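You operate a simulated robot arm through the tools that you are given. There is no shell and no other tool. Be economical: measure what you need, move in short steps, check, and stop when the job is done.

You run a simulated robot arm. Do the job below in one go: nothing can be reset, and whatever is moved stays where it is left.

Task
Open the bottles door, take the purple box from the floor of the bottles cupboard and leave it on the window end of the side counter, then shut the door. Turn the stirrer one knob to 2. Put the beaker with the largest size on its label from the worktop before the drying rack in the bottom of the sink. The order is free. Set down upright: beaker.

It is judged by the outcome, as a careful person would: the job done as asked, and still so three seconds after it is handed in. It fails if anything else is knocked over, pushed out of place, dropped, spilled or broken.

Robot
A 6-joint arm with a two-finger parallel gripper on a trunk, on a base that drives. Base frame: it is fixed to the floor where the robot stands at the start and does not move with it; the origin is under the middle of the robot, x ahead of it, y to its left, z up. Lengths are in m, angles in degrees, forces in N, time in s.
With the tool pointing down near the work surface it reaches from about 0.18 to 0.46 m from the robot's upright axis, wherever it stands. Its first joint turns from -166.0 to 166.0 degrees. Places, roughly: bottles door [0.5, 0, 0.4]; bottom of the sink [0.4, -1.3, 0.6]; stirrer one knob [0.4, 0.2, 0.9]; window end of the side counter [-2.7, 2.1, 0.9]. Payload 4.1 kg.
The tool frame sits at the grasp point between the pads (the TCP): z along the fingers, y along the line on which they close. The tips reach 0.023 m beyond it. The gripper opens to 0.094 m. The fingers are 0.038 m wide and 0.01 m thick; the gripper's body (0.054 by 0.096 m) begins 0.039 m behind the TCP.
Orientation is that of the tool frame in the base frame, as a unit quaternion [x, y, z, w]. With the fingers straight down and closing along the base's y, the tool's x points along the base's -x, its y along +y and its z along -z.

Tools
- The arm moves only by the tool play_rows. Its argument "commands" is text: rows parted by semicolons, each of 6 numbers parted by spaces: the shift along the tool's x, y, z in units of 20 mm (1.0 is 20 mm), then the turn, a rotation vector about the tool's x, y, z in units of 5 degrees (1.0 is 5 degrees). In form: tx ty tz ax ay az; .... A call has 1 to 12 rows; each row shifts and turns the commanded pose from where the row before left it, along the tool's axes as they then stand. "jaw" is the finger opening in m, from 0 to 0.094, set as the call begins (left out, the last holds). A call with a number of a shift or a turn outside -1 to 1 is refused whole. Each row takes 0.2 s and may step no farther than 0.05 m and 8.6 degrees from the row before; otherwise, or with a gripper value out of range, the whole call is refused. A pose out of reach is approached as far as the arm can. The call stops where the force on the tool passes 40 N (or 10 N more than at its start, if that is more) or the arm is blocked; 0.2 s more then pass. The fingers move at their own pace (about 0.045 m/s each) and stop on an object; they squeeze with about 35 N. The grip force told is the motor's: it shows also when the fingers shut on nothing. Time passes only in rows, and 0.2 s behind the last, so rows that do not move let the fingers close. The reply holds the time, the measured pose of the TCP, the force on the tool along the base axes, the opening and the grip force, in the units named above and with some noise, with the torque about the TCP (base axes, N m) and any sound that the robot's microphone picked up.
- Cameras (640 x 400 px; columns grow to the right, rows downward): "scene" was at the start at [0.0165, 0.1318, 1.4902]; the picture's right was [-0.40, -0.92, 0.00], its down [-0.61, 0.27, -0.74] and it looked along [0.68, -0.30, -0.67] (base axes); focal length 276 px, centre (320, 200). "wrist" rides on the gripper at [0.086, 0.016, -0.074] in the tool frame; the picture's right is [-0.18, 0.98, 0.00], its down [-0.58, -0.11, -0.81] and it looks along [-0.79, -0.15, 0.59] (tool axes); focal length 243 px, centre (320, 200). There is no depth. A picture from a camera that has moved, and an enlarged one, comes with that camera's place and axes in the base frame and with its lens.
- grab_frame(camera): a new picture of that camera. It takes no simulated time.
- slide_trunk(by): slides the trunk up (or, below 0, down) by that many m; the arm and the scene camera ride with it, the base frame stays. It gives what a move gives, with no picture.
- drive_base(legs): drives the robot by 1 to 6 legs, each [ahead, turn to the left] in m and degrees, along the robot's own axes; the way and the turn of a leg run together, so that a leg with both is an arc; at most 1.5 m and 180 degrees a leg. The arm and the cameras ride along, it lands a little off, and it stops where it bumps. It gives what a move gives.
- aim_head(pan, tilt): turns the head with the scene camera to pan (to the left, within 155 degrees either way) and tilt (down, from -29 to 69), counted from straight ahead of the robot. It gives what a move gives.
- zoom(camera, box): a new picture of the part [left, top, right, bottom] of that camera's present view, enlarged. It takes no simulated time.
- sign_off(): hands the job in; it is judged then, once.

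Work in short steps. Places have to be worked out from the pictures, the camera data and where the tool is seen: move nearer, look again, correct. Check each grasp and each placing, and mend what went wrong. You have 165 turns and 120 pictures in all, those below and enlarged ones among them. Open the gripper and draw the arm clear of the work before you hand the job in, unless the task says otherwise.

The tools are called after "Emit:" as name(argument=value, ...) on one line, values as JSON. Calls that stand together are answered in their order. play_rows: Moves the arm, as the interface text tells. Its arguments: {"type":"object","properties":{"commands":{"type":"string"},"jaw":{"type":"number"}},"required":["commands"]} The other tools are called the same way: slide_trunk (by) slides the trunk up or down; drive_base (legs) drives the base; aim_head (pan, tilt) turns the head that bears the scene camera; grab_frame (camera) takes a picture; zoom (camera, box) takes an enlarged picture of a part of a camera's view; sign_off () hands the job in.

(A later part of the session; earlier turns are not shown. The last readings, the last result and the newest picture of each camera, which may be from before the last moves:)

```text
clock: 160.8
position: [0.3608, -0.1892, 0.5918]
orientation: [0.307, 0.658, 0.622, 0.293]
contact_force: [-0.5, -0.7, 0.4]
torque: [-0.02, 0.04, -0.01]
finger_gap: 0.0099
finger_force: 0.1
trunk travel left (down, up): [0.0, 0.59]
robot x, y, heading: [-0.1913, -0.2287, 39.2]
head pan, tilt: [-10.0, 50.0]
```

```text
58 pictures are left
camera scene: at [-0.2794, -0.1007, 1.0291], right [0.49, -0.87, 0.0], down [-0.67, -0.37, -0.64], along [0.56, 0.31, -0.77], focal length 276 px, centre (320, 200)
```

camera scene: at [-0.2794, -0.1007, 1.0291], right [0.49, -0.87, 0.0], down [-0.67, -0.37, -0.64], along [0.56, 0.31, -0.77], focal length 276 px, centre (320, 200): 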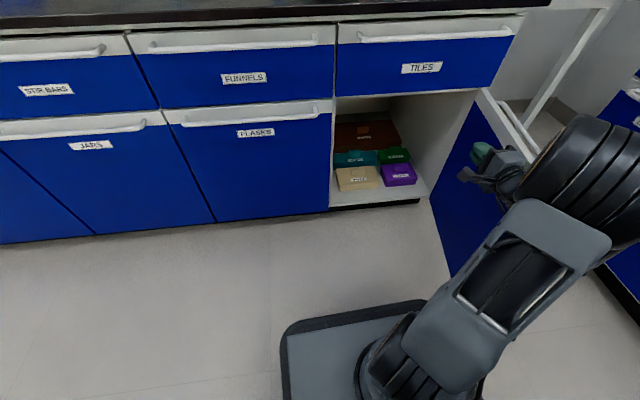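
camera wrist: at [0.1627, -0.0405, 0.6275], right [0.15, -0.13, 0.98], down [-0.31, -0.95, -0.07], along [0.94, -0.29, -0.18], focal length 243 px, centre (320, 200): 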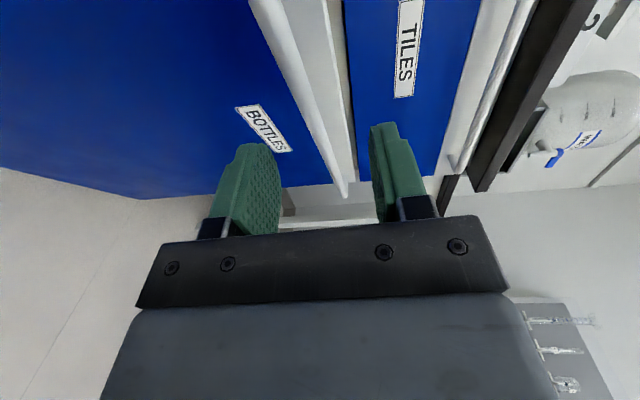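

Door ~78° open. Push another 12 rows.

Emit:
play_rows(commands="-0.4 0 0 0 0 0;-0.4 0 0 0 0 0;-0.4 0 0 0 0 0;-0.4 0 0 0 0 0;-0.4 0 0 0 0 0;-0.4 0 0 0 0 0;-0.4 0 0 0 0 0;-0.4 0 0 0 0 0;-0.4 0 0 0 0 0;-0.4 0 0 0 0 0;-0.4 0 0 0 0 0;-0.4 0 0 0 0 0")

Emit:
grab_frame(camera="scene")

```text
clock: 163.4
position: [0.4232, -0.2618, 0.5914]
orientation: [0.307, 0.658, 0.622, 0.293]
contact_force: [-0.6, 0.6, 0.2]
torque: [-0.01, 0.03, 0.0]
finger_gap: 0.0102
finger_force: 0.0
trunk travel left (down, up): [0.0, 0.59]
robot x, y, heading: [-0.1953, -0.2243, 39.1]
head pan, tilt: [-10.0, 50.0]
```

```text
57 pictures are left
camera scene: at [-0.2793, -0.1007, 1.0291], right [0.49, -0.87, 0.0], down [-0.67, -0.37, -0.64], along [0.56, 0.31, -0.77], focal length 276 px, centre (320, 200)
```

scene: 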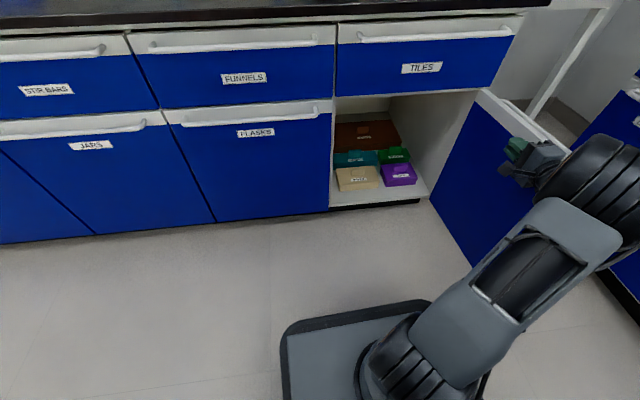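

Door is now ~90° open. Zoom on the cupboard contents.

Emit:
zoom(camera="scene", box=[320, 100, 440, 220])

```text
3.33 times, centred on (380, 160) of scene
camera zoom: at [-0.2793, -0.1007, 1.0291], right [0.49, -0.87, 0.0], down [-0.67, -0.37, -0.64], along [0.56, 0.31, -0.77], focal length 919 px, centre (120, 333)
```

zoom: 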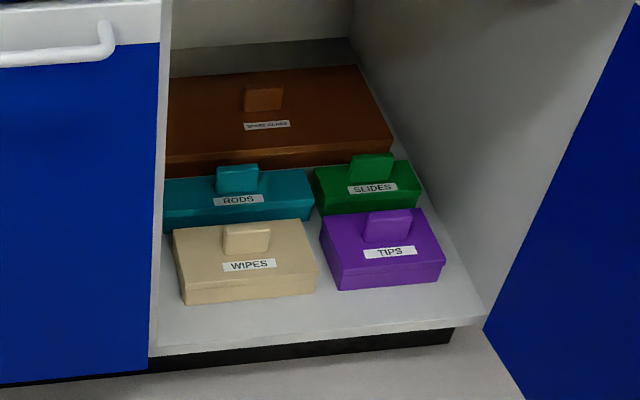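

The purple TIPS box has a lid block handle at about s=0.364, n=0.52, z≈0.215. I bring the arm back in and roll the gripper so the fingers close sideways with the camera on top.

Emit:
play_rows(commands="1 0 0 0 0 0;1 0 0 0 0 0;1 0 0 0 0 0;1 0 0 0 0 0;1 0 0 0 0 0;1 0 0 0 0 0;1 0 0 0 0 0;1 0 0 0 0 0;1 0 0 0 0 0;1 0 0 0 0 0;0 0 0 0 0 0")

Emit:
drive_base(legs=[[0, 40], [-0.2, 0], [0, -42.8]])

Emit:
play_rows(commands="0 0 0 0 0 1;0 0 0 0 0 1;0 0 0 0 0 1;0 0 0 0 0 1;0 0 0 0 0 1;0 0 0 0 0 1;0 0 0 0 0 1;0 0 0 0 0 1;0 0 0 0 0 1;0 0 0 0 0 0", jaw=0.09)

Emit:
play_rows(commands="0 0 0 0 0 1;0 0 0 0 0 1;0 0 0 0 0 1;0 0 0 0 0 1;0 0 0 0 0 1;0 0 0 0 0 1;0 0 0 0 0 1;0 0 0 0 0 1;0 0 0 0 0 1;0 0 0 0 0 0")

Emit:
grab_frame(camera="wrist")

```text
clock: 165.8
position: [0.2957, -0.1076, 0.5903]
orientation: [0.308, 0.658, 0.622, 0.291]
contact_force: [0.3, -0.4, 0.1]
torque: [-0.03, 0.05, 0.03]
finger_gap: 0.01
finger_force: 0.0
trunk travel left (down, up): [0.0, 0.59]
robot x, y, heading: [-0.1977, -0.2274, 39.2]
head pan, tilt: [-10.0, 50.0]
```

```text
clock: 171.2
position: [0.2627, -0.3332, 0.5899]
orientation: [0.327, 0.65, 0.613, 0.309]
contact_force: [0.1, 0.0, -0.3]
torque: [0.0, -0.02, -0.01]
finger_gap: 0.0103
finger_force: 0.0
trunk travel left (down, up): [0.0, 0.59]
robot x, y, heading: [-0.2313, -0.424, 36.1]
head pan, tilt: [-10.0, 50.0]
```

```text
clock: 173.4
position: [0.264, -0.3342, 0.5912]
orientation: [0.551, 0.474, 0.685, 0.051]
contact_force: [-0.1, -0.1, -0.2]
torque: [-0.02, 0.0, -0.01]
finger_gap: 0.09
finger_force: 0.0
trunk travel left (down, up): [0.0, 0.59]
robot x, y, heading: [-0.2313, -0.4268, 35.8]
head pan, tilt: [-10.0, 50.0]
```

```text
clock: 175.6
position: [0.2632, -0.3332, 0.5905]
orientation: [0.689, 0.229, 0.652, -0.216]
contact_force: [-0.3, -0.1, -0.1]
torque: [0.0, -0.04, -0.02]
finger_gap: 0.0902
finger_force: 0.0
trunk travel left (down, up): [0.0, 0.59]
robot x, y, heading: [-0.2296, -0.4253, 35.8]
head pan, tilt: [-10.0, 50.0]
```

```text
55 pictures are left
camera wrist: at [0.2168, -0.3865, 0.6812], right [0.58, -0.8, -0.18], down [-0.74, -0.41, -0.54], along [0.35, 0.44, -0.82], focal length 243 px, centre (320, 200)
```

wrist: 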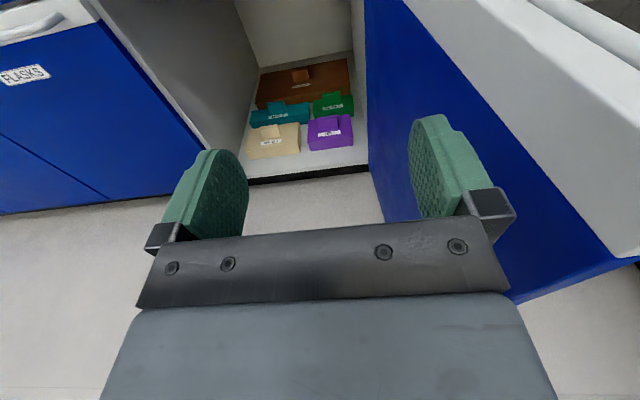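

Clear view of the box. I shift left 60 mm and lower the tool toward z≈0.27.

Emit:
play_rows(commands="0 -1 0 0 0 0;0 -1 0 0 0 0;0 -1 0 0 0 0;-1 0 0 0 0 0;-1 0 0 0 0 0;-1 0 0 0 0 0;-1 0 0 0 0 0;-1 0 0 0 0 0;-1 0 0 0 0 0;-1 0 0 0 0 0;-1 0 0 0 0 0;-1 0 0 0 0 0")

Emit:
play_rows(commands="-1 0 0.3 0 -0.5 0;-1 0 0.3 0 -0.5 0;-1 0 0.3 0 -0.5 0;-1 0 0.3 0 -0.5 0;-1 0 0.3 0 -0.5 0;-1 0 0.3 0 -0.5 0;0 0 0 0 0 0")

Emit:
grab_frame(camera="wrist")

```text
clock: 178.2
position: [0.2195, -0.29, 0.4093]
orientation: [0.69, 0.229, 0.653, -0.215]
contact_force: [0.1, 0.3, -0.4]
torque: [0.0, 0.0, -0.04]
finger_gap: 0.09
finger_force: 0.1
trunk travel left (down, up): [0.0, 0.59]
robot x, y, heading: [-0.2355, -0.4263, 35.5]
head pan, tilt: [-10.0, 50.0]
```

```text
clock: 179.8
position: [0.2319, -0.282, 0.2868]
orientation: [0.77, 0.254, 0.556, -0.183]
contact_force: [-0.4, -0.1, 0.3]
torque: [0.02, 0.01, -0.04]
finger_gap: 0.0901
finger_force: 0.0
trunk travel left (down, up): [0.0, 0.59]
robot x, y, heading: [-0.2345, -0.4269, 35.8]
head pan, tilt: [-10.0, 50.0]
```

```text
54 pictures are left
camera wrist: at [0.206, -0.3191, 0.3924], right [0.54, -0.82, -0.17], down [-0.83, -0.48, -0.3], along [0.17, 0.3, -0.94], focal length 243 px, centre (320, 200)
```

wrist: 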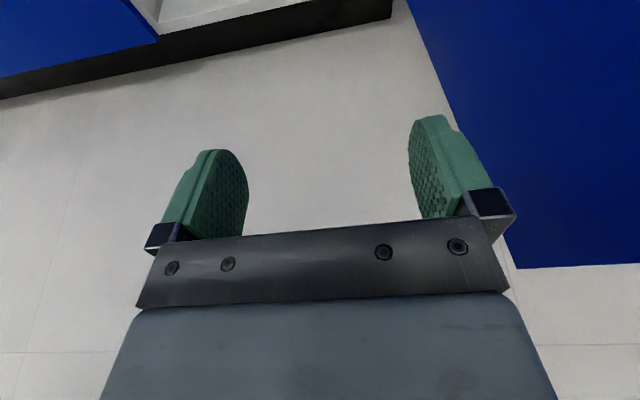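

TCP is on the box's line (s≈0.365), pitched 18° down at z 0.287. I drive forward 0.32 m.

Emit:
drive_base(legs=[[0.32, 0]])

Emit:
grab_frame(camera="wrist")

```text
clock: 181.9
position: [0.4906, -0.0954, 0.2888]
orientation: [0.769, 0.254, 0.557, -0.183]
contact_force: [-0.6, -0.4, 0.8]
torque: [0.03, -0.01, -0.01]
finger_gap: 0.0899
finger_force: 0.0
trunk travel left (down, up): [0.0, 0.59]
robot x, y, heading: [0.024, -0.2377, 35.6]
head pan, tilt: [-10.0, 50.0]
```

```text
53 pictures are left
camera wrist: at [0.4647, -0.1331, 0.3927], right [0.54, -0.82, -0.17], down [-0.83, -0.48, -0.3], along [0.17, 0.3, -0.94], focal length 243 px, centre (320, 200)
```

wrist: 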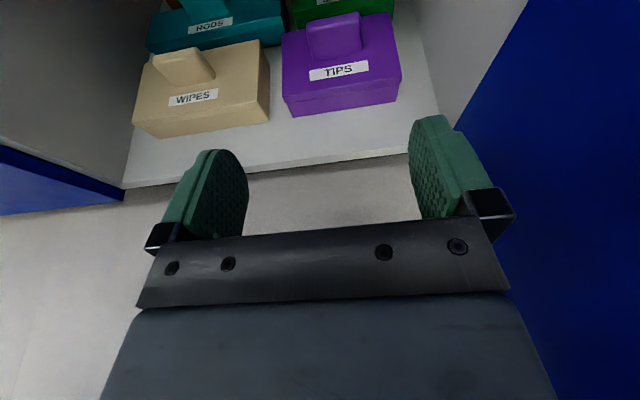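

Handle centre is at s≈0.379, n≈0.518, lid z≈0.205. I drive 0.10 m more and then advance the arm 75 mm above the handle, shifting right 12 mm.

Emit:
drive_base(legs=[[0.1, 0]])

Emit:
play_rows(commands="0 0.6 0 0 0 0;0.3 0 0.95 0 0 0;0.3 0 0.95 0 0 0;0.3 0 0.95 0 0 0;0.3 0 0.8 0 -1 0;0 0 0 0 0 0")

Emit:
grab_frame(camera="wrist")

```text
clock: 183.1
position: [0.5717, -0.0359, 0.2869]
orientation: [0.769, 0.255, 0.556, -0.183]
contact_force: [0.0, 0.5, 0.1]
torque: [-0.01, 0.01, -0.02]
finger_gap: 0.0898
finger_force: 0.1
trunk travel left (down, up): [0.0, 0.59]
robot x, y, heading: [0.1077, -0.1794, 35.8]
head pan, tilt: [-10.0, 50.0]
```

```text
clock: 184.5
position: [0.6387, -0.0002, 0.2885]
orientation: [0.792, 0.263, 0.523, -0.172]
contact_force: [0.8, 0.0, 0.0]
torque: [0.02, 0.0, -0.01]
finger_gap: 0.0901
finger_force: 0.1
trunk travel left (down, up): [0.0, 0.59]
robot x, y, heading: [0.1036, -0.1803, 36.0]
head pan, tilt: [-10.0, 50.0]
```

```text
52 pictures are left
camera wrist: at [0.621, -0.032, 0.3968], right [0.53, -0.83, -0.17], down [-0.84, -0.49, -0.22], along [0.1, 0.26, -0.96], focal length 243 px, centre (320, 200)
```

wrist: 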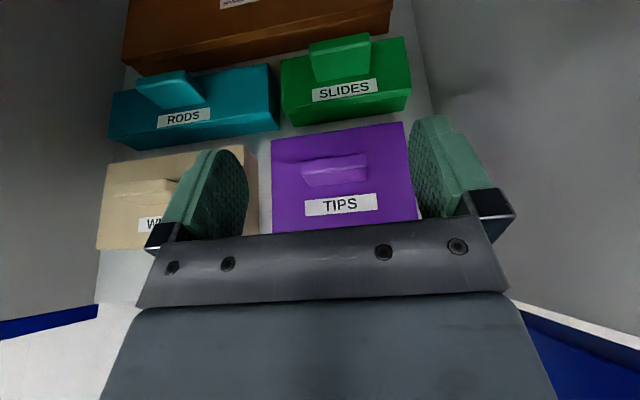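

Triangulating the two views, the lid is lower (z≈0.164) and the handle at n≈0.558, s≈0.376. I go halfway there and look.

Emit:
play_rows(commands="-0.9 0 1 0 0 0;-0.9 0 1 0 0 0;0 0 0 0 0 0")

Emit:
grab_frame(camera="wrist")

```text
clock: 185.3
position: [0.6584, 0.013, 0.2398]
orientation: [0.792, 0.263, 0.523, -0.172]
contact_force: [-0.8, 0.1, 0.4]
torque: [0.0, -0.02, 0.0]
finger_gap: 0.0899
finger_force: 0.2
trunk travel left (down, up): [0.0, 0.59]
robot x, y, heading: [0.1101, -0.178, 35.9]
head pan, tilt: [-10.0, 50.0]
```

```text
51 pictures are left
camera wrist: at [0.6399, -0.0191, 0.3491], right [0.53, -0.83, -0.17], down [-0.84, -0.49, -0.22], along [0.1, 0.26, -0.96], focal length 243 px, centre (320, 200)
```

wrist: 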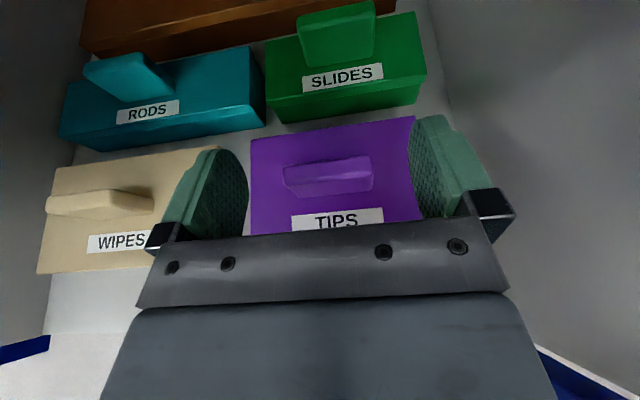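

Handle now almost on the tool's approach ray: I advance (24 mm forward, 50 mm down, 5 mm left).

Emit:
play_rows(commands="-0.6 -0.12 0.7 0 0 0;-0.6 -0.12 0.7 0 0 0;-0.6 0 0.7 0 0 0;0 0 0 0 0 0")

Emit:
grab_frame(camera="wrist")

```text
clock: 186.3
position: [0.6762, 0.0335, 0.1908]
orientation: [0.791, 0.261, 0.526, -0.172]
contact_force: [-2.7, -0.1, 13.2]
torque: [0.54, 0.26, 0.05]
finger_gap: 0.0901
finger_force: 0.5
trunk travel left (down, up): [0.0, 0.59]
robot x, y, heading: [0.1066, -0.1789, 35.7]
head pan, tilt: [-10.0, 50.0]
```

```text
50 pictures are left
camera wrist: at [0.6578, -0.0001, 0.3002], right [0.53, -0.83, -0.17], down [-0.84, -0.49, -0.22], along [0.1, 0.26, -0.96], focal length 243 px, centre (320, 200)
```

wrist: 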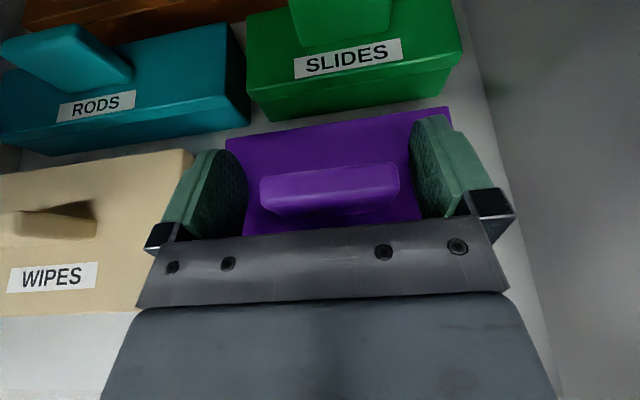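

Tips touch the lid (13 N) and the handle is between the pads. I lift 4 mm and close.

Emit:
play_rows(commands="0.2 0 0 0 0 0;0 0 0 0 0 0;0 0 0 0 0 0;0 0 0 0 0 0;0 0 0 0 0 0", jaw=0.0)

Emit:
grab_frame(camera="wrist")

```text
clock: 187.5
position: [0.6762, 0.0325, 0.1923]
orientation: [0.793, 0.263, 0.523, -0.172]
contact_force: [-0.4, -0.1, -0.1]
torque: [-0.02, -0.03, 0.02]
finger_gap: 0.0596
finger_force: 34.7
trunk travel left (down, up): [0.0, 0.59]
robot x, y, heading: [0.1066, -0.1798, 35.9]
head pan, tilt: [-10.0, 50.0]
```

```text
49 pictures are left
camera wrist: at [0.6583, 0.0008, 0.3007], right [0.53, -0.83, -0.17], down [-0.84, -0.49, -0.22], along [0.1, 0.25, -0.96], focal length 243 px, centre (320, 200)
```

wrist: 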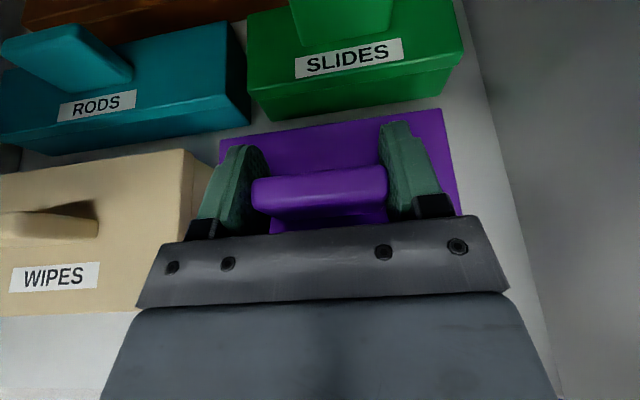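

Handle gripped (59.6 mm). Lift 60 mm slowly.

Emit:
play_rows(commands="0.35 0 -0.145 0 0 0;0.35 0 -0.145 0 0 0;0.46 0 -0.19 0 0 0;0.46 0 -0.19 0 0 0;0.46 0 -0.19 0 0 0;0.46 0 -0.19 0 0 0;0.46 0 -0.19 0 0 0;0 0 0 0 0 0")

Emit:
grab_frame(camera="wrist")

```text
clock: 189.3
position: [0.677, 0.0338, 0.2566]
orientation: [0.792, 0.263, 0.523, -0.172]
contact_force: [0.3, -0.1, -1.8]
torque: [0.02, -0.04, 0.0]
finger_gap: 0.0596
finger_force: 34.8
trunk travel left (down, up): [0.0, 0.59]
robot x, y, heading: [0.1059, -0.1793, 35.9]
head pan, tilt: [-10.0, 50.0]
```

```text
48 pictures are left
camera wrist: at [0.6586, 0.0013, 0.3659], right [0.53, -0.83, -0.17], down [-0.84, -0.49, -0.22], along [0.1, 0.26, -0.96], focal length 243 px, centre (320, 200)
```

wrist: 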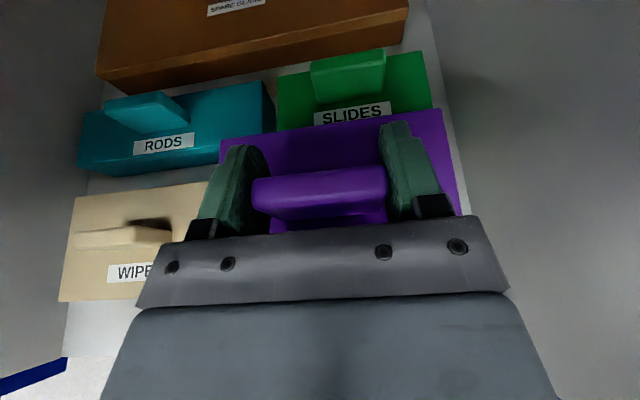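

Box is up cleanly. I back out 0.33 m and then turn left along the corridor.

Emit:
drive_base(legs=[[-0.33, 0]])

Emit:
drive_base(legs=[[0, 90]])

Emit:
slide_trunk(by=0.45)

Emit:
aim_head(pan=15, tilt=25)

Emit:
grab_frame(camera="scene")

```text
clock: 191.5
position: [0.4018, -0.1641, 0.2567]
orientation: [0.792, 0.263, 0.523, -0.172]
contact_force: [-0.1, -0.5, -1.9]
torque: [-0.02, 0.03, -0.02]
finger_gap: 0.0596
finger_force: 35.2
trunk travel left (down, up): [0.0, 0.59]
robot x, y, heading: [-0.1672, -0.3787, 35.8]
head pan, tilt: [-10.0, 50.0]
```

```text
clock: 195.7
position: [-0.3762, 0.1934, 0.2567]
orientation: [0.377, 0.745, 0.25, -0.491]
contact_force: [0.1, -0.9, -1.5]
torque: [-0.01, 0.01, -0.01]
finger_gap: 0.06
finger_force: 34.5
trunk travel left (down, up): [0.0, 0.59]
robot x, y, heading: [-0.1702, -0.3762, 125.3]
head pan, tilt: [-10.0, 50.0]
```

```text
refused: 0.45 is not a number from -0.4 to 0.4
```

```text
clock: 196.6
position: [-0.3773, 0.1933, 0.2559]
orientation: [0.377, 0.745, 0.249, -0.49]
contact_force: [1.0, -0.3, -2.1]
torque: [0.04, 0.0, 0.02]
finger_gap: 0.0597
finger_force: 35.3
trunk travel left (down, up): [0.0, 0.59]
robot x, y, heading: [-0.1685, -0.3788, 125.3]
head pan, tilt: [15.0, 25.0]
```

```text
47 pictures are left
camera scene: at [-0.339, -0.466, 1.0665], right [0.64, 0.77, 0.0], down [0.33, -0.27, -0.91], along [-0.7, 0.58, -0.42], focal length 276 px, centre (320, 200)
```

scene: 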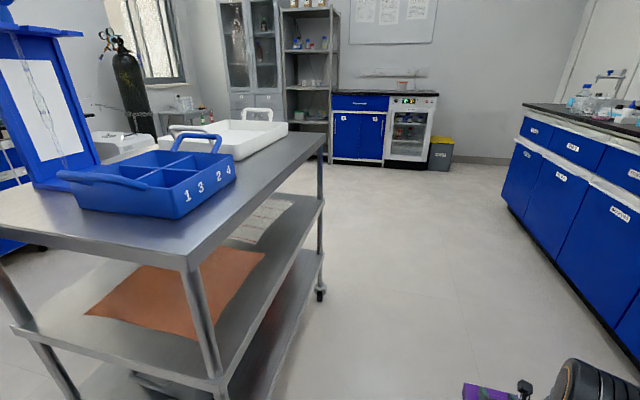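

The way along the corridor is clear. I raise the trunk and drive 1.45 m along it.

Emit:
slide_trunk(by=0.4)

Emit:
drive_base(legs=[[1.45, 0]])

Emit:
grab_frame(camera="scene")

```text
clock: 200.4
position: [-0.3776, 0.1929, 0.6571]
orientation: [0.377, 0.745, 0.249, -0.491]
contact_force: [-0.1, -0.7, -2.5]
torque: [0.0, -0.01, 0.01]
finger_gap: 0.0599
finger_force: 35.2
trunk travel left (down, up): [-0.4, 0.19]
robot x, y, heading: [-0.1688, -0.3815, 125.5]
head pan, tilt: [15.0, 25.0]
```

```text
clock: 207.6
position: [-1.1992, 1.3602, 0.6564]
orientation: [0.379, 0.744, 0.251, -0.49]
contact_force: [0.5, 0.3, -1.9]
torque: [0.03, -0.02, -0.01]
finger_gap: 0.0596
finger_force: 34.8
trunk travel left (down, up): [-0.4, 0.19]
robot x, y, heading: [-0.9894, 0.7859, 125.3]
head pan, tilt: [15.0, 25.0]
```

```text
46 pictures are left
camera scene: at [-1.1654, 0.7006, 1.4666], right [0.64, 0.77, 0.0], down [0.32, -0.27, -0.91], along [-0.7, 0.58, -0.42], focal length 276 px, centre (320, 200)
```

scene: 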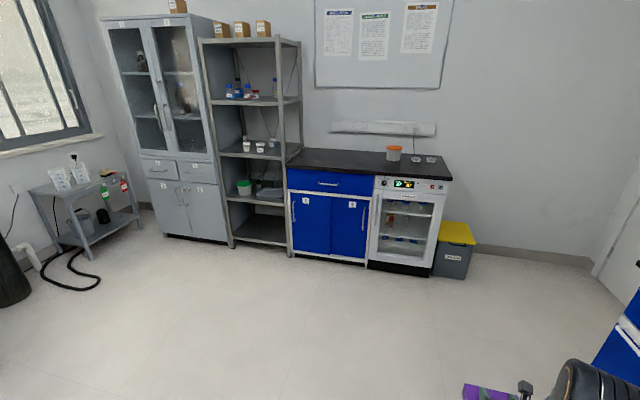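

Floor is clear. The window (left) end of the side counter is near s≈-3.15, n≈-0.97. I drive diagonally and square up.

Emit:
drive_base(legs=[[0, 32], [1.43, 0], [0, -31]])

Emit:
slide_trunk(by=0.19)

Emit:
aim_head(pan=-10, tilt=45)

Emit:
grab_frame(camera="scene")

```text
clock: 216.9
position: [-2.7047, 1.7681, 0.6513]
orientation: [0.224, 0.808, 0.146, -0.525]
contact_force: [0.0, -0.2, -2.0]
torque: [0.03, 0.0, -0.01]
finger_gap: 0.0607
finger_force: 35.1
trunk travel left (down, up): [-0.4, 0.19]
robot x, y, heading: [-2.2991, 1.3225, 147.6]
head pan, tilt: [15.0, 25.0]
stopped in leg 3: the force on the tool passed its limit at 94 N (the readings are from after the stop); the commanded pose is now the measured one
```

```text
clock: 217.5
position: [-2.7008, 1.7631, 0.657]
orientation: [0.228, 0.813, 0.14, -0.517]
contact_force: [-0.2, 0.3, -1.2]
torque: [0.01, -0.01, -0.02]
finger_gap: 0.0606
finger_force: 34.7
trunk travel left (down, up): [-0.412, 0.178]
robot x, y, heading: [-2.2955, 1.3221, 147.7]
head pan, tilt: [15.0, 25.0]
stopped: the force on the tool passed its limit at 52 N (the readings are from after the stop); the commanded pose is now the measured one
```

```text
clock: 218.3
position: [-2.701, 1.7641, 0.6567]
orientation: [0.229, 0.813, 0.14, -0.516]
contact_force: [-0.4, -0.1, -1.3]
torque: [0.03, 0.06, -0.02]
finger_gap: 0.0604
finger_force: 35.0
trunk travel left (down, up): [-0.412, 0.178]
robot x, y, heading: [-2.3002, 1.3214, 147.5]
head pan, tilt: [-10.0, 45.0]
```

```text
45 pictures are left
camera scene: at [-2.3963, 1.2041, 1.4476], right [0.68, 0.74, 0.0], down [0.52, -0.48, -0.71], along [-0.52, 0.48, -0.71], focal length 276 px, centre (320, 200)
```

scene: 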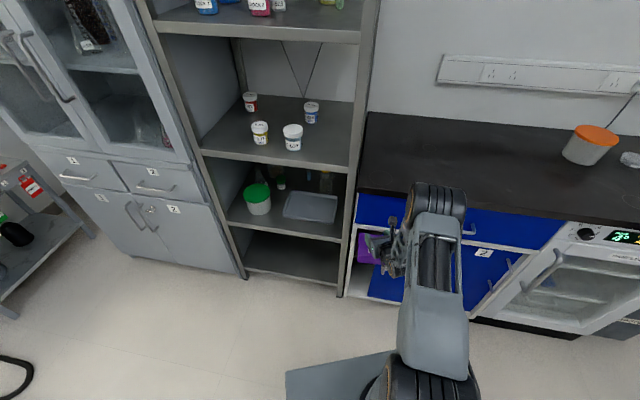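

The box bumped the side cabinet while turning. Zoom to assess.

Emit:
zoom(camera="scene", box=[320, 170, 540, 340])

Emit:
grab_frame(camera="wrist")

```text
2.35 times, centred on (430, 255) of scene
camera zoom: at [-2.3963, 1.2041, 1.4476], right [0.68, 0.74, 0.0], down [0.52, -0.48, -0.71], along [-0.52, 0.48, -0.71], focal length 649 px, centre (61, 71)
```

zoom: 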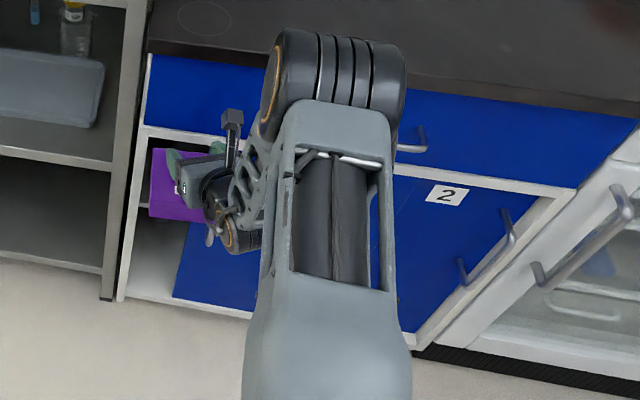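

```text
43 pictures are left
camera wrist: at [-2.6662, 1.7641, 0.7664], right [0.57, 0.8, -0.17], down [0.78, -0.6, -0.18], along [-0.25, -0.03, -0.97], focal length 243 px, centre (320, 200)
```

wrist: 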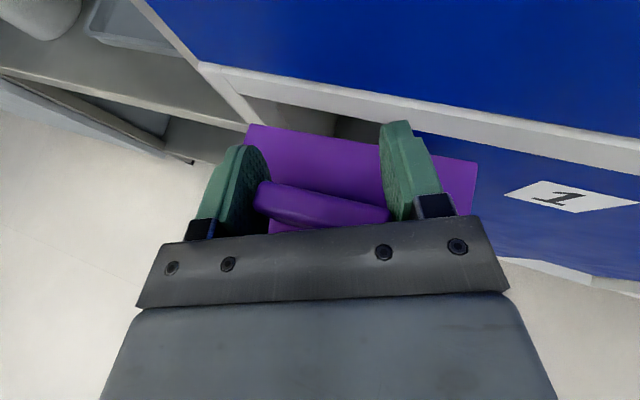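

Turning shoved sliding door 1 of the side cabinet to the right. I first undo the motion: turn back left and retreat, then see how to restore that door.

Emit:
drive_base(legs=[[0, 9.5], [-0.25, 0]])

Emit:
aim_head(pan=-30, tilt=40)

Emit:
grab_frame(camera="scene")

```text
clock: 220.8
position: [-2.5399, 1.5923, 0.6574]
orientation: [0.159, 0.829, 0.096, -0.527]
contact_force: [0.6, 0.0, -1.5]
torque: [0.05, 0.03, -0.01]
finger_gap: 0.0606
finger_force: 35.2
trunk travel left (down, up): [-0.412, 0.178]
robot x, y, heading: [-2.065, 1.2241, 157.3]
head pan, tilt: [-10.0, 45.0]
```

```text
clock: 221.7
position: [-2.5399, 1.5921, 0.6565]
orientation: [0.159, 0.83, 0.095, -0.526]
contact_force: [0.2, 0.4, -2.2]
torque: [0.02, 0.03, -0.01]
finger_gap: 0.0608
finger_force: 35.1
trunk travel left (down, up): [-0.412, 0.178]
robot x, y, heading: [-2.0646, 1.2229, 157.3]
head pan, tilt: [-30.0, 40.0]
```

```text
42 pictures are left
camera scene: at [-2.1272, 1.1155, 1.4547], right [0.8, 0.61, 0.0], down [0.39, -0.51, -0.77], along [-0.46, 0.61, -0.64], focal length 276 px, centre (320, 200)
```

scene: 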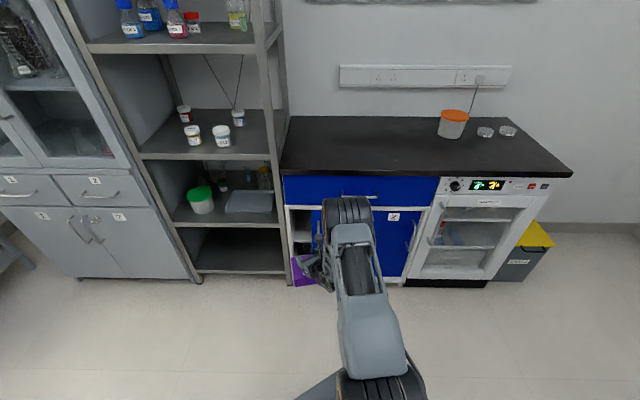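

I'll place the box first with the arm raised. Raise the trunk, then manoeuvre so I end up square to the side counter at n≈-1.11.

Emit:
slide_trunk(by=0.178)

Emit:
drive_base(legs=[[0, -56], [-0.4, 0], [0, 25]])

Emit:
play_rows(commands="0.8 0 -0.3 0 0 0;0.8 0 -0.3 0 0 0;0.8 0 -0.3 0 0 0;0.8 0 -0.3 0 0 0;0.8 0 -0.3 0 0 0;0.8 0 -0.3 0 0 0;0.8 0 -0.3 0 0 0;0.8 0 -0.3 0 0 0;0.8 0 -0.3 0 0 0;0.8 0 -0.3 0 0 0;0 0 0 0 0 0")

Emit:
aim_head(pan=0, tilt=30)

Emit:
grab_frame(camera="scene")

```text
clock: 223.7
position: [-2.5386, 1.5924, 0.8335]
orientation: [0.16, 0.829, 0.097, -0.527]
contact_force: [-0.4, 0.9, -2.9]
torque: [0.03, -0.02, 0.02]
finger_gap: 0.0605
finger_force: 35.3
trunk travel left (down, up): [-0.59, 0.0]
robot x, y, heading: [-2.0684, 1.2269, 157.4]
head pan, tilt: [-30.0, 40.0]
```

```text
clock: 229.9
position: [-2.205, 1.3883, 0.8349]
orientation: [0.373, 0.758, 0.232, -0.482]
contact_force: [-0.4, 0.7, -1.6]
torque: [0.06, 0.04, 0.01]
finger_gap: 0.0607
finger_force: 35.1
trunk travel left (down, up): [-0.59, 0.0]
robot x, y, heading: [-1.9851, 0.8349, 126.5]
head pan, tilt: [-30.0, 40.0]
```

```text
clock: 232.3
position: [-2.2114, 1.401, 1.0047]
orientation: [0.373, 0.758, 0.232, -0.481]
contact_force: [1.0, -0.8, -2.7]
torque: [0.02, 0.0, 0.01]
finger_gap: 0.0605
finger_force: 34.9
trunk travel left (down, up): [-0.59, 0.0]
robot x, y, heading: [-1.9832, 0.831, 126.5]
head pan, tilt: [-30.0, 40.0]
```

```text
clock: 233.2
position: [-2.212, 1.3996, 1.0048]
orientation: [0.373, 0.758, 0.232, -0.482]
contact_force: [0.0, -0.3, -1.3]
torque: [0.05, 0.02, 0.01]
finger_gap: 0.0603
finger_force: 34.9
trunk travel left (down, up): [-0.59, 0.0]
robot x, y, heading: [-1.9825, 0.8319, 126.5]
head pan, tilt: [0.0, 30.0]
```

```text
41 pictures are left
camera scene: at [-2.1365, 0.7564, 1.6481], right [0.8, 0.59, 0.0], down [0.3, -0.4, -0.87], along [-0.51, 0.7, -0.5], focal length 276 px, centre (320, 200)
```

scene: 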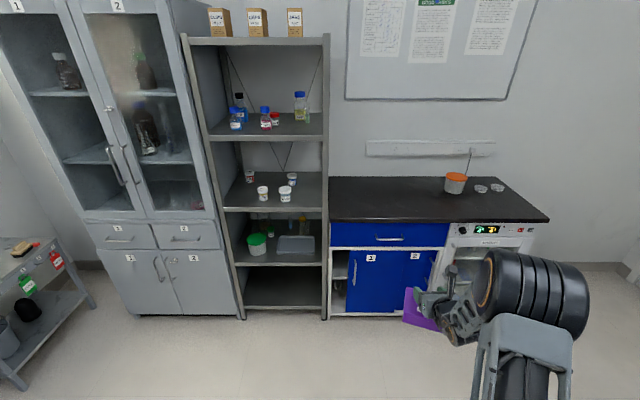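

Now squared up with TCP on n≈-0.95. Door 1 has slid ~6 cm right; I'll restore that after. Drive forward 0.69 m over the counter.

Emit:
drive_base(legs=[[0.69, 0]])

Emit:
aim_head(pan=-10, tilt=50)

Emit:
grab_frame(camera="scene")

```text
clock: 237.1
position: [-2.6217, 1.9578, 1.0035]
orientation: [0.374, 0.758, 0.232, -0.482]
contact_force: [-0.6, -0.6, -2.0]
torque: [0.05, 0.0, -0.04]
finger_gap: 0.0604
finger_force: 34.6
trunk travel left (down, up): [-0.59, 0.0]
robot x, y, heading: [-2.3964, 1.3922, 126.6]
head pan, tilt: [0.0, 30.0]
```

```text
clock: 237.9
position: [-2.6222, 1.9579, 1.0049]
orientation: [0.374, 0.757, 0.233, -0.482]
contact_force: [-0.3, -0.1, -1.7]
torque: [0.01, -0.01, -0.02]
finger_gap: 0.0603
finger_force: 35.1
trunk travel left (down, up): [-0.59, 0.0]
robot x, y, heading: [-2.3975, 1.3903, 126.5]
head pan, tilt: [-10.0, 50.0]
```

```text
40 pictures are left
camera scene: at [-2.5292, 1.3094, 1.6186], right [0.9, 0.45, 0.0], down [0.34, -0.69, -0.64], along [-0.29, 0.58, -0.77], focal length 276 px, centre (320, 200)
```

scene: 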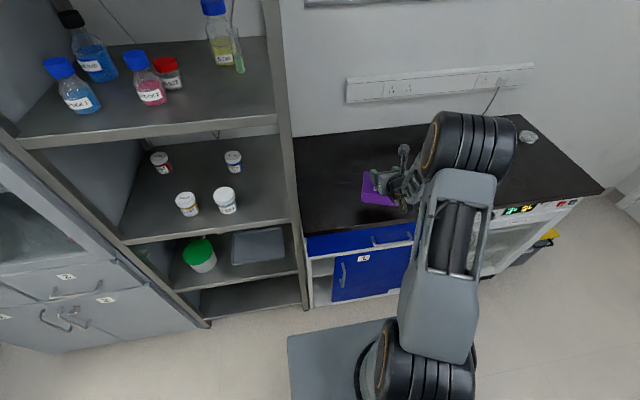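

The purple box hovers over the left (window) end. Lower slowly until contact.

Emit:
play_rows(commands="-0.46 0 0.19 0 0 0;-0.46 0 0.19 0 0 0;-0.3 0 0.12 0 0 0;-0.23 0 0.1 0 0 0;-0.2 0 0.08 0 0 0;0 0 0 0 0 0")

Emit:
grab_frame(camera="wrist")

```text
clock: 239.3
position: [-2.6216, 1.9554, 0.9695]
orientation: [0.374, 0.757, 0.233, -0.483]
contact_force: [-0.3, -1.0, -2.2]
torque: [0.01, -0.01, 0.01]
finger_gap: 0.0605
finger_force: 35.4
trunk travel left (down, up): [-0.59, 0.0]
robot x, y, heading: [-2.3984, 1.3909, 126.5]
head pan, tilt: [-10.0, 50.0]
```

```text
39 pictures are left
camera wrist: at [-2.5891, 1.9431, 1.0793], right [0.82, 0.54, -0.17], down [0.51, -0.84, -0.18], along [-0.24, 0.06, -0.97], focal length 243 px, centre (320, 200)
```

wrist: 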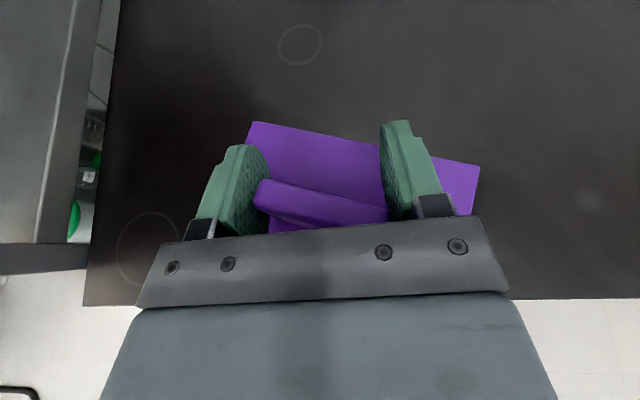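

Still free; keep lowering in small steps.

Emit:
play_rows(commands="-0.2 0 0.08 0 0 0;-0.2 0 0.08 0 0 0;-0.2 0 0.08 0 0 0;-0.2 0 0.08 0 0 0;0 0 0 0 0 0")

```text
clock: 240.5
position: [-2.6212, 1.9543, 0.9507]
orientation: [0.373, 0.758, 0.232, -0.482]
contact_force: [0.1, 0.2, -2.1]
torque: [0.01, -0.03, 0.03]
finger_gap: 0.0604
finger_force: 35.4
trunk travel left (down, up): [-0.59, 0.0]
robot x, y, heading: [-2.3986, 1.3885, 126.5]
head pan, tilt: [-10.0, 50.0]
```

Emit:
play_rows(commands="-0.2 0 0.08 0 0 0;-0.2 0 0.08 0 0 0;-0.2 0 0.08 0 0 0;-0.2 0 0.08 0 0 0;0 0 0 0 0 0")

```text
clock: 241.7
position: [-2.6208, 1.9543, 0.9339]
orientation: [0.373, 0.757, 0.233, -0.483]
contact_force: [-1.0, -0.6, 2.3]
torque: [0.04, 0.35, 0.03]
finger_gap: 0.0605
finger_force: 35.0
trunk travel left (down, up): [-0.59, 0.0]
robot x, y, heading: [-2.3937, 1.3874, 126.7]
head pan, tilt: [-10.0, 50.0]
```

Contact is starting (force flipped to +2.3 N). A touch lower, then open.

Emit:
play_rows(commands="-0.12 0 0.05 0 0 0;0 0 0 0 0 0")

Emit:
play_rows(commands="0 0 0 0 0 0;0 0 0 0 0 0;0 0 0 0 0 0;0 0 0 0 0 0", jaw=0.085)

Emit:
grab_frame(camera="wrist")

```text
clock: 242.3
position: [-2.6201, 1.9545, 0.9344]
orientation: [0.372, 0.757, 0.233, -0.484]
contact_force: [1.4, -2.5, 13.5]
torque: [0.03, 0.98, 0.17]
finger_gap: 0.0606
finger_force: 34.8
trunk travel left (down, up): [-0.59, 0.0]
robot x, y, heading: [-2.3994, 1.3865, 126.4]
head pan, tilt: [-10.0, 50.0]
```

```text
clock: 243.3
position: [-2.6214, 1.9539, 0.9319]
orientation: [0.372, 0.758, 0.231, -0.483]
contact_force: [-1.6, -0.8, 5.6]
torque: [0.2, -0.09, 0.05]
finger_gap: 0.0838
finger_force: 0.1
trunk travel left (down, up): [-0.59, 0.0]
robot x, y, heading: [-2.3961, 1.3875, 126.6]
head pan, tilt: [-10.0, 50.0]
```

```text
38 pictures are left
camera wrist: at [-2.5884, 1.9414, 1.0423], right [0.82, 0.54, -0.17], down [0.51, -0.84, -0.18], along [-0.24, 0.06, -0.97], focal length 243 px, centre (320, 200)
```

wrist: 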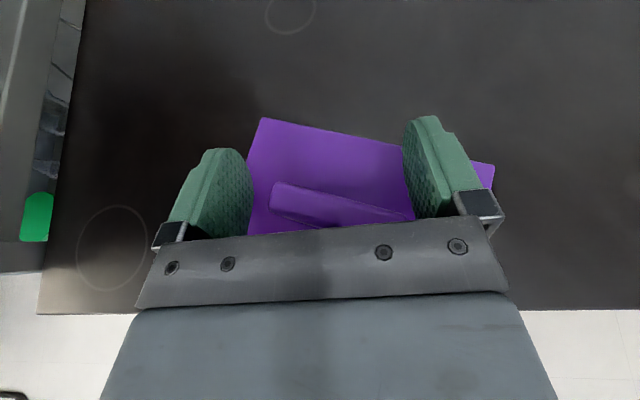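

Released. Open fully and lift straight up, then check.

Emit:
play_rows(commands="0 0 0 0 0 0;0 0 0 0 0 0;0.46 0 -0.19 0 0 0;0.46 0 -0.19 0 0 0;0.9 0 -0.38 0 0 0;0.9 0 -0.38 0 0 0;0.9 0 -0.38 0 0 0;0.9 0 -0.38 0 0 0;0 0 0 0 0 0", jaw=0.094)

Emit:
drive_base(legs=[[-0.35, 0]])

Emit:
grab_frame(camera="scene")

```text
clock: 245.3
position: [-2.6233, 1.957, 1.0312]
orientation: [0.373, 0.758, 0.232, -0.482]
contact_force: [0.2, -0.6, 0.5]
torque: [-0.02, 0.01, 0.0]
finger_gap: 0.094
finger_force: 0.1
trunk travel left (down, up): [-0.59, 0.0]
robot x, y, heading: [-2.3963, 1.3867, 126.8]
head pan, tilt: [-10.0, 50.0]
```

```text
clock: 247.6
position: [-2.4151, 1.6758, 1.0303]
orientation: [0.373, 0.758, 0.232, -0.482]
contact_force: [0.3, 0.2, 0.4]
torque: [-0.02, 0.01, 0.03]
finger_gap: 0.094
finger_force: 0.1
trunk travel left (down, up): [-0.59, 0.0]
robot x, y, heading: [-2.1872, 1.1086, 126.4]
head pan, tilt: [-10.0, 50.0]
```

```text
37 pictures are left
camera scene: at [-2.3209, 1.0276, 1.6186], right [0.9, 0.45, 0.0], down [0.34, -0.69, -0.64], along [-0.29, 0.58, -0.77], focal length 276 px, centre (320, 200)
```

scene: 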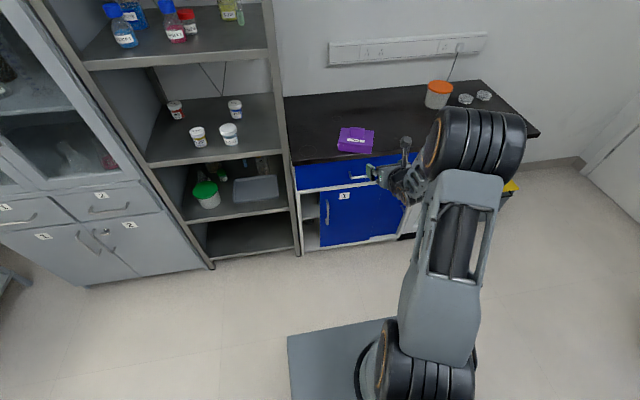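

Box stands on the window end. Now for door 1: zoom on it.

Emit:
zoom(camera="scene", box=[280, 140, 440, 260])

```text
3.33 times, centred on (360, 200) of scene
camera zoom: at [-2.3209, 1.0276, 1.6186], right [0.9, 0.45, 0.0], down [0.34, -0.69, -0.64], along [-0.29, 0.58, -0.77], focal length 919 px, centre (187, 200)
```

zoom: 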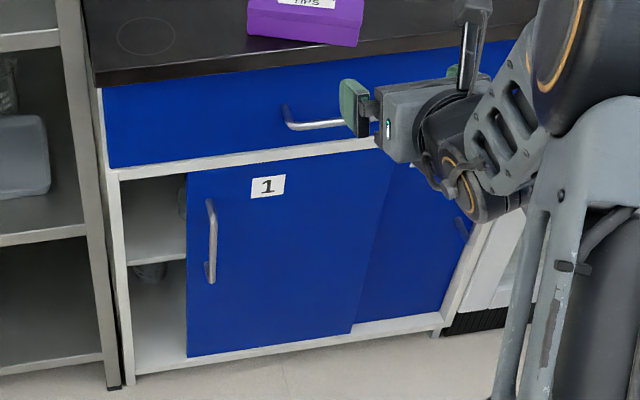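

Door 1's handle bar is at n≈-1.10, z≈0.50–0.68, and the gap is ≈8 cm. I'll lower the closed gripper to z≈0.6, approach right of the handle and push it left.

Emit:
slide_trunk(by=-0.4)

Emit:
play_rows(commands="0 0 0 0 0 0;0 0 0 0 0 0;0 0 0 0 0 0;0 0 0 0 0 0;0 0 0 0 0 0", jaw=0.0)

Emit:
drive_base(legs=[[0, 8], [0.11, 0]])

Emit:
grab_frame(camera="wrist")

```text
clock: 251.4
position: [-2.4147, 1.6764, 0.6294]
orientation: [0.373, 0.757, 0.233, -0.482]
contact_force: [-0.5, -0.5, -0.2]
torque: [-0.03, -0.04, -0.01]
finger_gap: 0.094
finger_force: 0.0
trunk travel left (down, up): [-0.19, 0.4]
robot x, y, heading: [-2.1851, 1.1078, 126.5]
head pan, tilt: [-10.0, 50.0]
```

```text
clock: 252.6
position: [-2.4145, 1.6761, 0.6303]
orientation: [0.373, 0.758, 0.232, -0.482]
contact_force: [1.4, -0.7, 0.5]
torque: [0.02, 0.04, 0.0]
finger_gap: 0.0
finger_force: 13.3
trunk travel left (down, up): [-0.19, 0.4]
robot x, y, heading: [-2.1886, 1.1085, 126.3]
head pan, tilt: [-10.0, 50.0]
```

```text
clock: 254.4
position: [-2.5686, 1.717, 0.6303]
orientation: [0.32, 0.782, 0.199, -0.497]
contact_force: [0.4, 0.0, 0.5]
torque: [-0.01, -0.01, -0.01]
finger_gap: 0.0
finger_force: 35.0
trunk travel left (down, up): [-0.19, 0.4]
robot x, y, heading: [-2.2654, 1.1855, 134.3]
head pan, tilt: [-10.0, 50.0]
```

```text
35 pictures are left
camera wrist: at [-2.5346, 1.7099, 0.7397], right [0.74, 0.65, -0.17], down [0.62, -0.76, -0.18], along [-0.25, 0.02, -0.97], focal length 243 px, centre (320, 200)
```

wrist: 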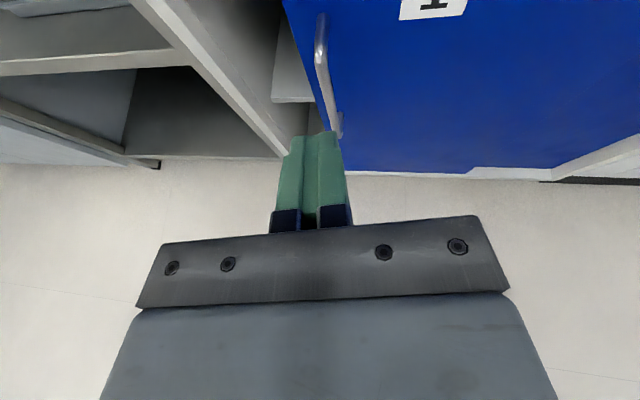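

The handle is right in front of the fingers (n≈-1.055). I shift right 45 mm, advance ~55 mm, and check.

Emit:
play_rows(commands="0 0.9 0 0 0 0;0 0.9 0 0 0 0;0 0.5 0 0 0 0;0.3 0 0.7 0 0 0;0.3 0 0.7 0 0 0;0.3 0 0.7 0 0 0;0 0 0 0 0 0")

Emit:
grab_frame(camera="wrist")

```text
clock: 256.0
position: [-2.5688, 1.7821, 0.6284]
orientation: [0.322, 0.781, 0.199, -0.496]
contact_force: [0.6, 0.3, 0.2]
torque: [0.03, -0.02, -0.02]
finger_gap: 0.0
finger_force: 34.7
trunk travel left (down, up): [-0.19, 0.4]
robot x, y, heading: [-2.2668, 1.185, 134.3]
head pan, tilt: [-10.0, 50.0]
```

```text
34 pictures are left
camera wrist: at [-2.536, 1.7742, 0.7382], right [0.74, 0.65, -0.17], down [0.62, -0.76, -0.18], along [-0.25, 0.02, -0.97], focal length 243 px, centre (320, 200)
```

wrist: 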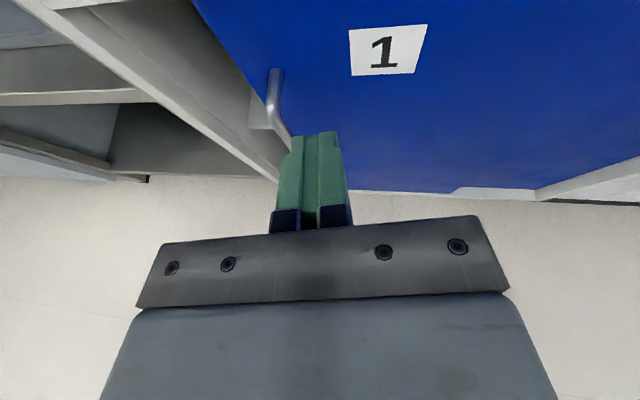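

Fingers are right of the handle now. A little deeper, then push left slowly.

Emit:
play_rows(commands="0.15 0 0.4 0 0 0;0.15 0 0.4 0 0 0;0 -0.4 0 0 0 0;0 -0.4 0 0 0 0;0 -0.4 0 0 0 0;0 -0.4 0 0 0 0;0 -0.4 0 0 0 0;0 -0.4 0 0 0 0;0 0 0 0 0 0")

Emit:
grab_frame(camera="wrist")

```text
clock: 258.0
position: [-2.6143, 1.7607, 0.6271]
orientation: [0.32, 0.782, 0.198, -0.497]
contact_force: [0.0, 0.0, 0.4]
torque: [0.0, 0.01, 0.02]
finger_gap: 0.0
finger_force: 34.9
trunk travel left (down, up): [-0.19, 0.4]
robot x, y, heading: [-2.2674, 1.1852, 134.5]
head pan, tilt: [-10.0, 50.0]
```

```text
33 pictures are left
camera wrist: at [-2.5806, 1.7523, 0.737], right [0.74, 0.65, -0.17], down [0.62, -0.76, -0.18], along [-0.25, 0.02, -0.97], focal length 243 px, centre (320, 200)
```

wrist: 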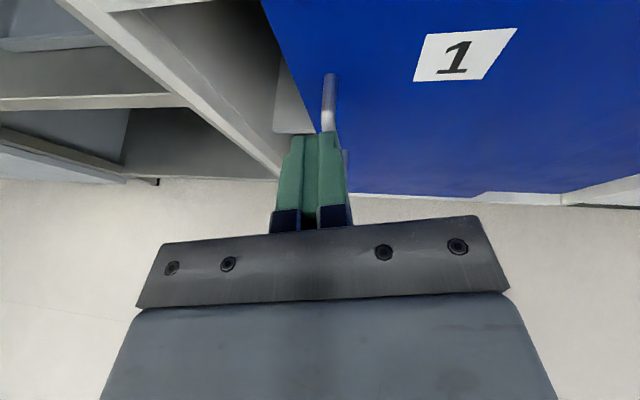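

Triangulation: the handle is deeper and lower (s≈-3.07, n≈-1.077, z 0.36–0.56). I shift right 60 mm, lower the trunk 0.15 m and drive forward 0.085 m.

Emit:
play_rows(commands="0 1 0 0 0 0;0 1 0 0 0 0;0 1 0 0 0 0;0 0 0 0 0 0")

Emit:
slide_trunk(by=-0.15)

Emit:
drive_base(legs=[[0.085, 0]])

Emit:
grab_frame(camera="wrist")

```text
clock: 259.0
position: [-2.5713, 1.8029, 0.6257]
orientation: [0.321, 0.782, 0.198, -0.497]
contact_force: [0.8, 0.1, -0.6]
torque: [0.0, 0.0, 0.0]
finger_gap: 0.0003
finger_force: 35.2
trunk travel left (down, up): [-0.19, 0.4]
robot x, y, heading: [-2.2641, 1.1852, 134.6]
head pan, tilt: [-10.0, 50.0]
```

```text
clock: 260.7
position: [-2.5726, 1.8021, 0.4759]
orientation: [0.32, 0.781, 0.199, -0.498]
contact_force: [0.8, 0.5, -0.2]
torque: [-0.04, 0.01, 0.01]
finger_gap: 0.0
finger_force: 35.1
trunk travel left (down, up): [-0.04, 0.55]
robot x, y, heading: [-2.2677, 1.1849, 134.7]
head pan, tilt: [-10.0, 50.0]
```

```text
clock: 261.8
position: [-2.6198, 1.8504, 0.4757]
orientation: [0.32, 0.783, 0.196, -0.497]
contact_force: [6.6, -11.7, 7.5]
torque: [0.27, 0.14, 0.0]
finger_gap: 0.0
finger_force: 35.3
trunk travel left (down, up): [-0.04, 0.55]
robot x, y, heading: [-2.3155, 1.2352, 134.6]
head pan, tilt: [-10.0, 50.0]
stopped in leg 1: the force on the tool passed its limit at 115 N (the readings are from after the stop); the commanded pose is now the measured one
```

```text
32 pictures are left
camera wrist: at [-2.5856, 1.8434, 0.5851], right [0.74, 0.65, -0.18], down [0.62, -0.76, -0.18], along [-0.25, 0.02, -0.97], focal length 243 px, centre (320, 200)
```

wrist: 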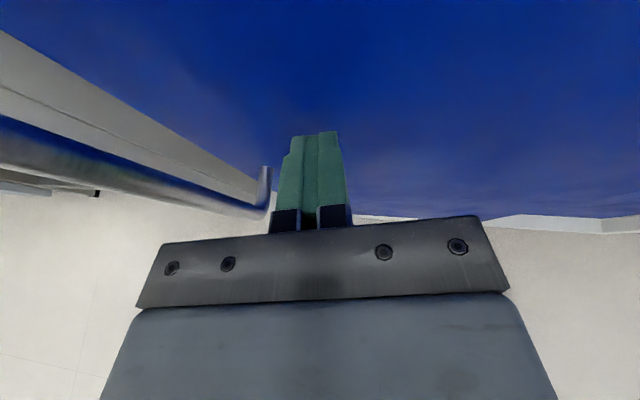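

The tip touched the door face right of the handle. I back off 6 mm and push left slowly against the handle.

Emit:
play_rows(commands="-0.12 0 -0.3 0 0 0;0 -0.5 0 0 0 0;0 -0.5 0 0 0 0;0 -0.4 0 0 0 0;0 -0.3 0 0 0 0;0 -0.3 0 0 0 0;0 -0.3 0 0 0 0;0 -0.3 0 0 0 0;0 -0.3 0 0 0 0;0 -0.3 0 0 0 0;0 -0.3 0 0 0 0;0 -0.3 0 0 0 0")

Emit:
grab_frame(camera="wrist")

```text
clock: 264.4
position: [-2.6692, 1.7911, 0.4729]
orientation: [0.32, 0.783, 0.196, -0.496]
contact_force: [0.6, 1.6, 0.5]
torque: [0.0, 0.0, -0.03]
finger_gap: 0.0001
finger_force: 34.8
trunk travel left (down, up): [-0.04, 0.55]
robot x, y, heading: [-2.3144, 1.2382, 134.2]
head pan, tilt: [-10.0, 50.0]
```

```text
31 pictures are left
camera wrist: at [-2.6352, 1.784, 0.5841], right [0.74, 0.65, -0.18], down [0.63, -0.76, -0.17], along [-0.25, 0.02, -0.97], focal length 243 px, centre (320, 200)
```

wrist: 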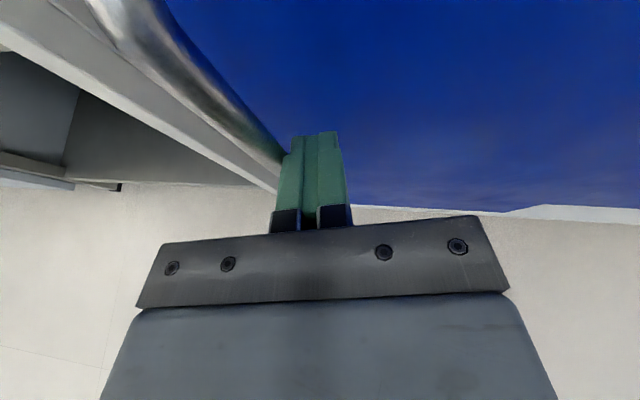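

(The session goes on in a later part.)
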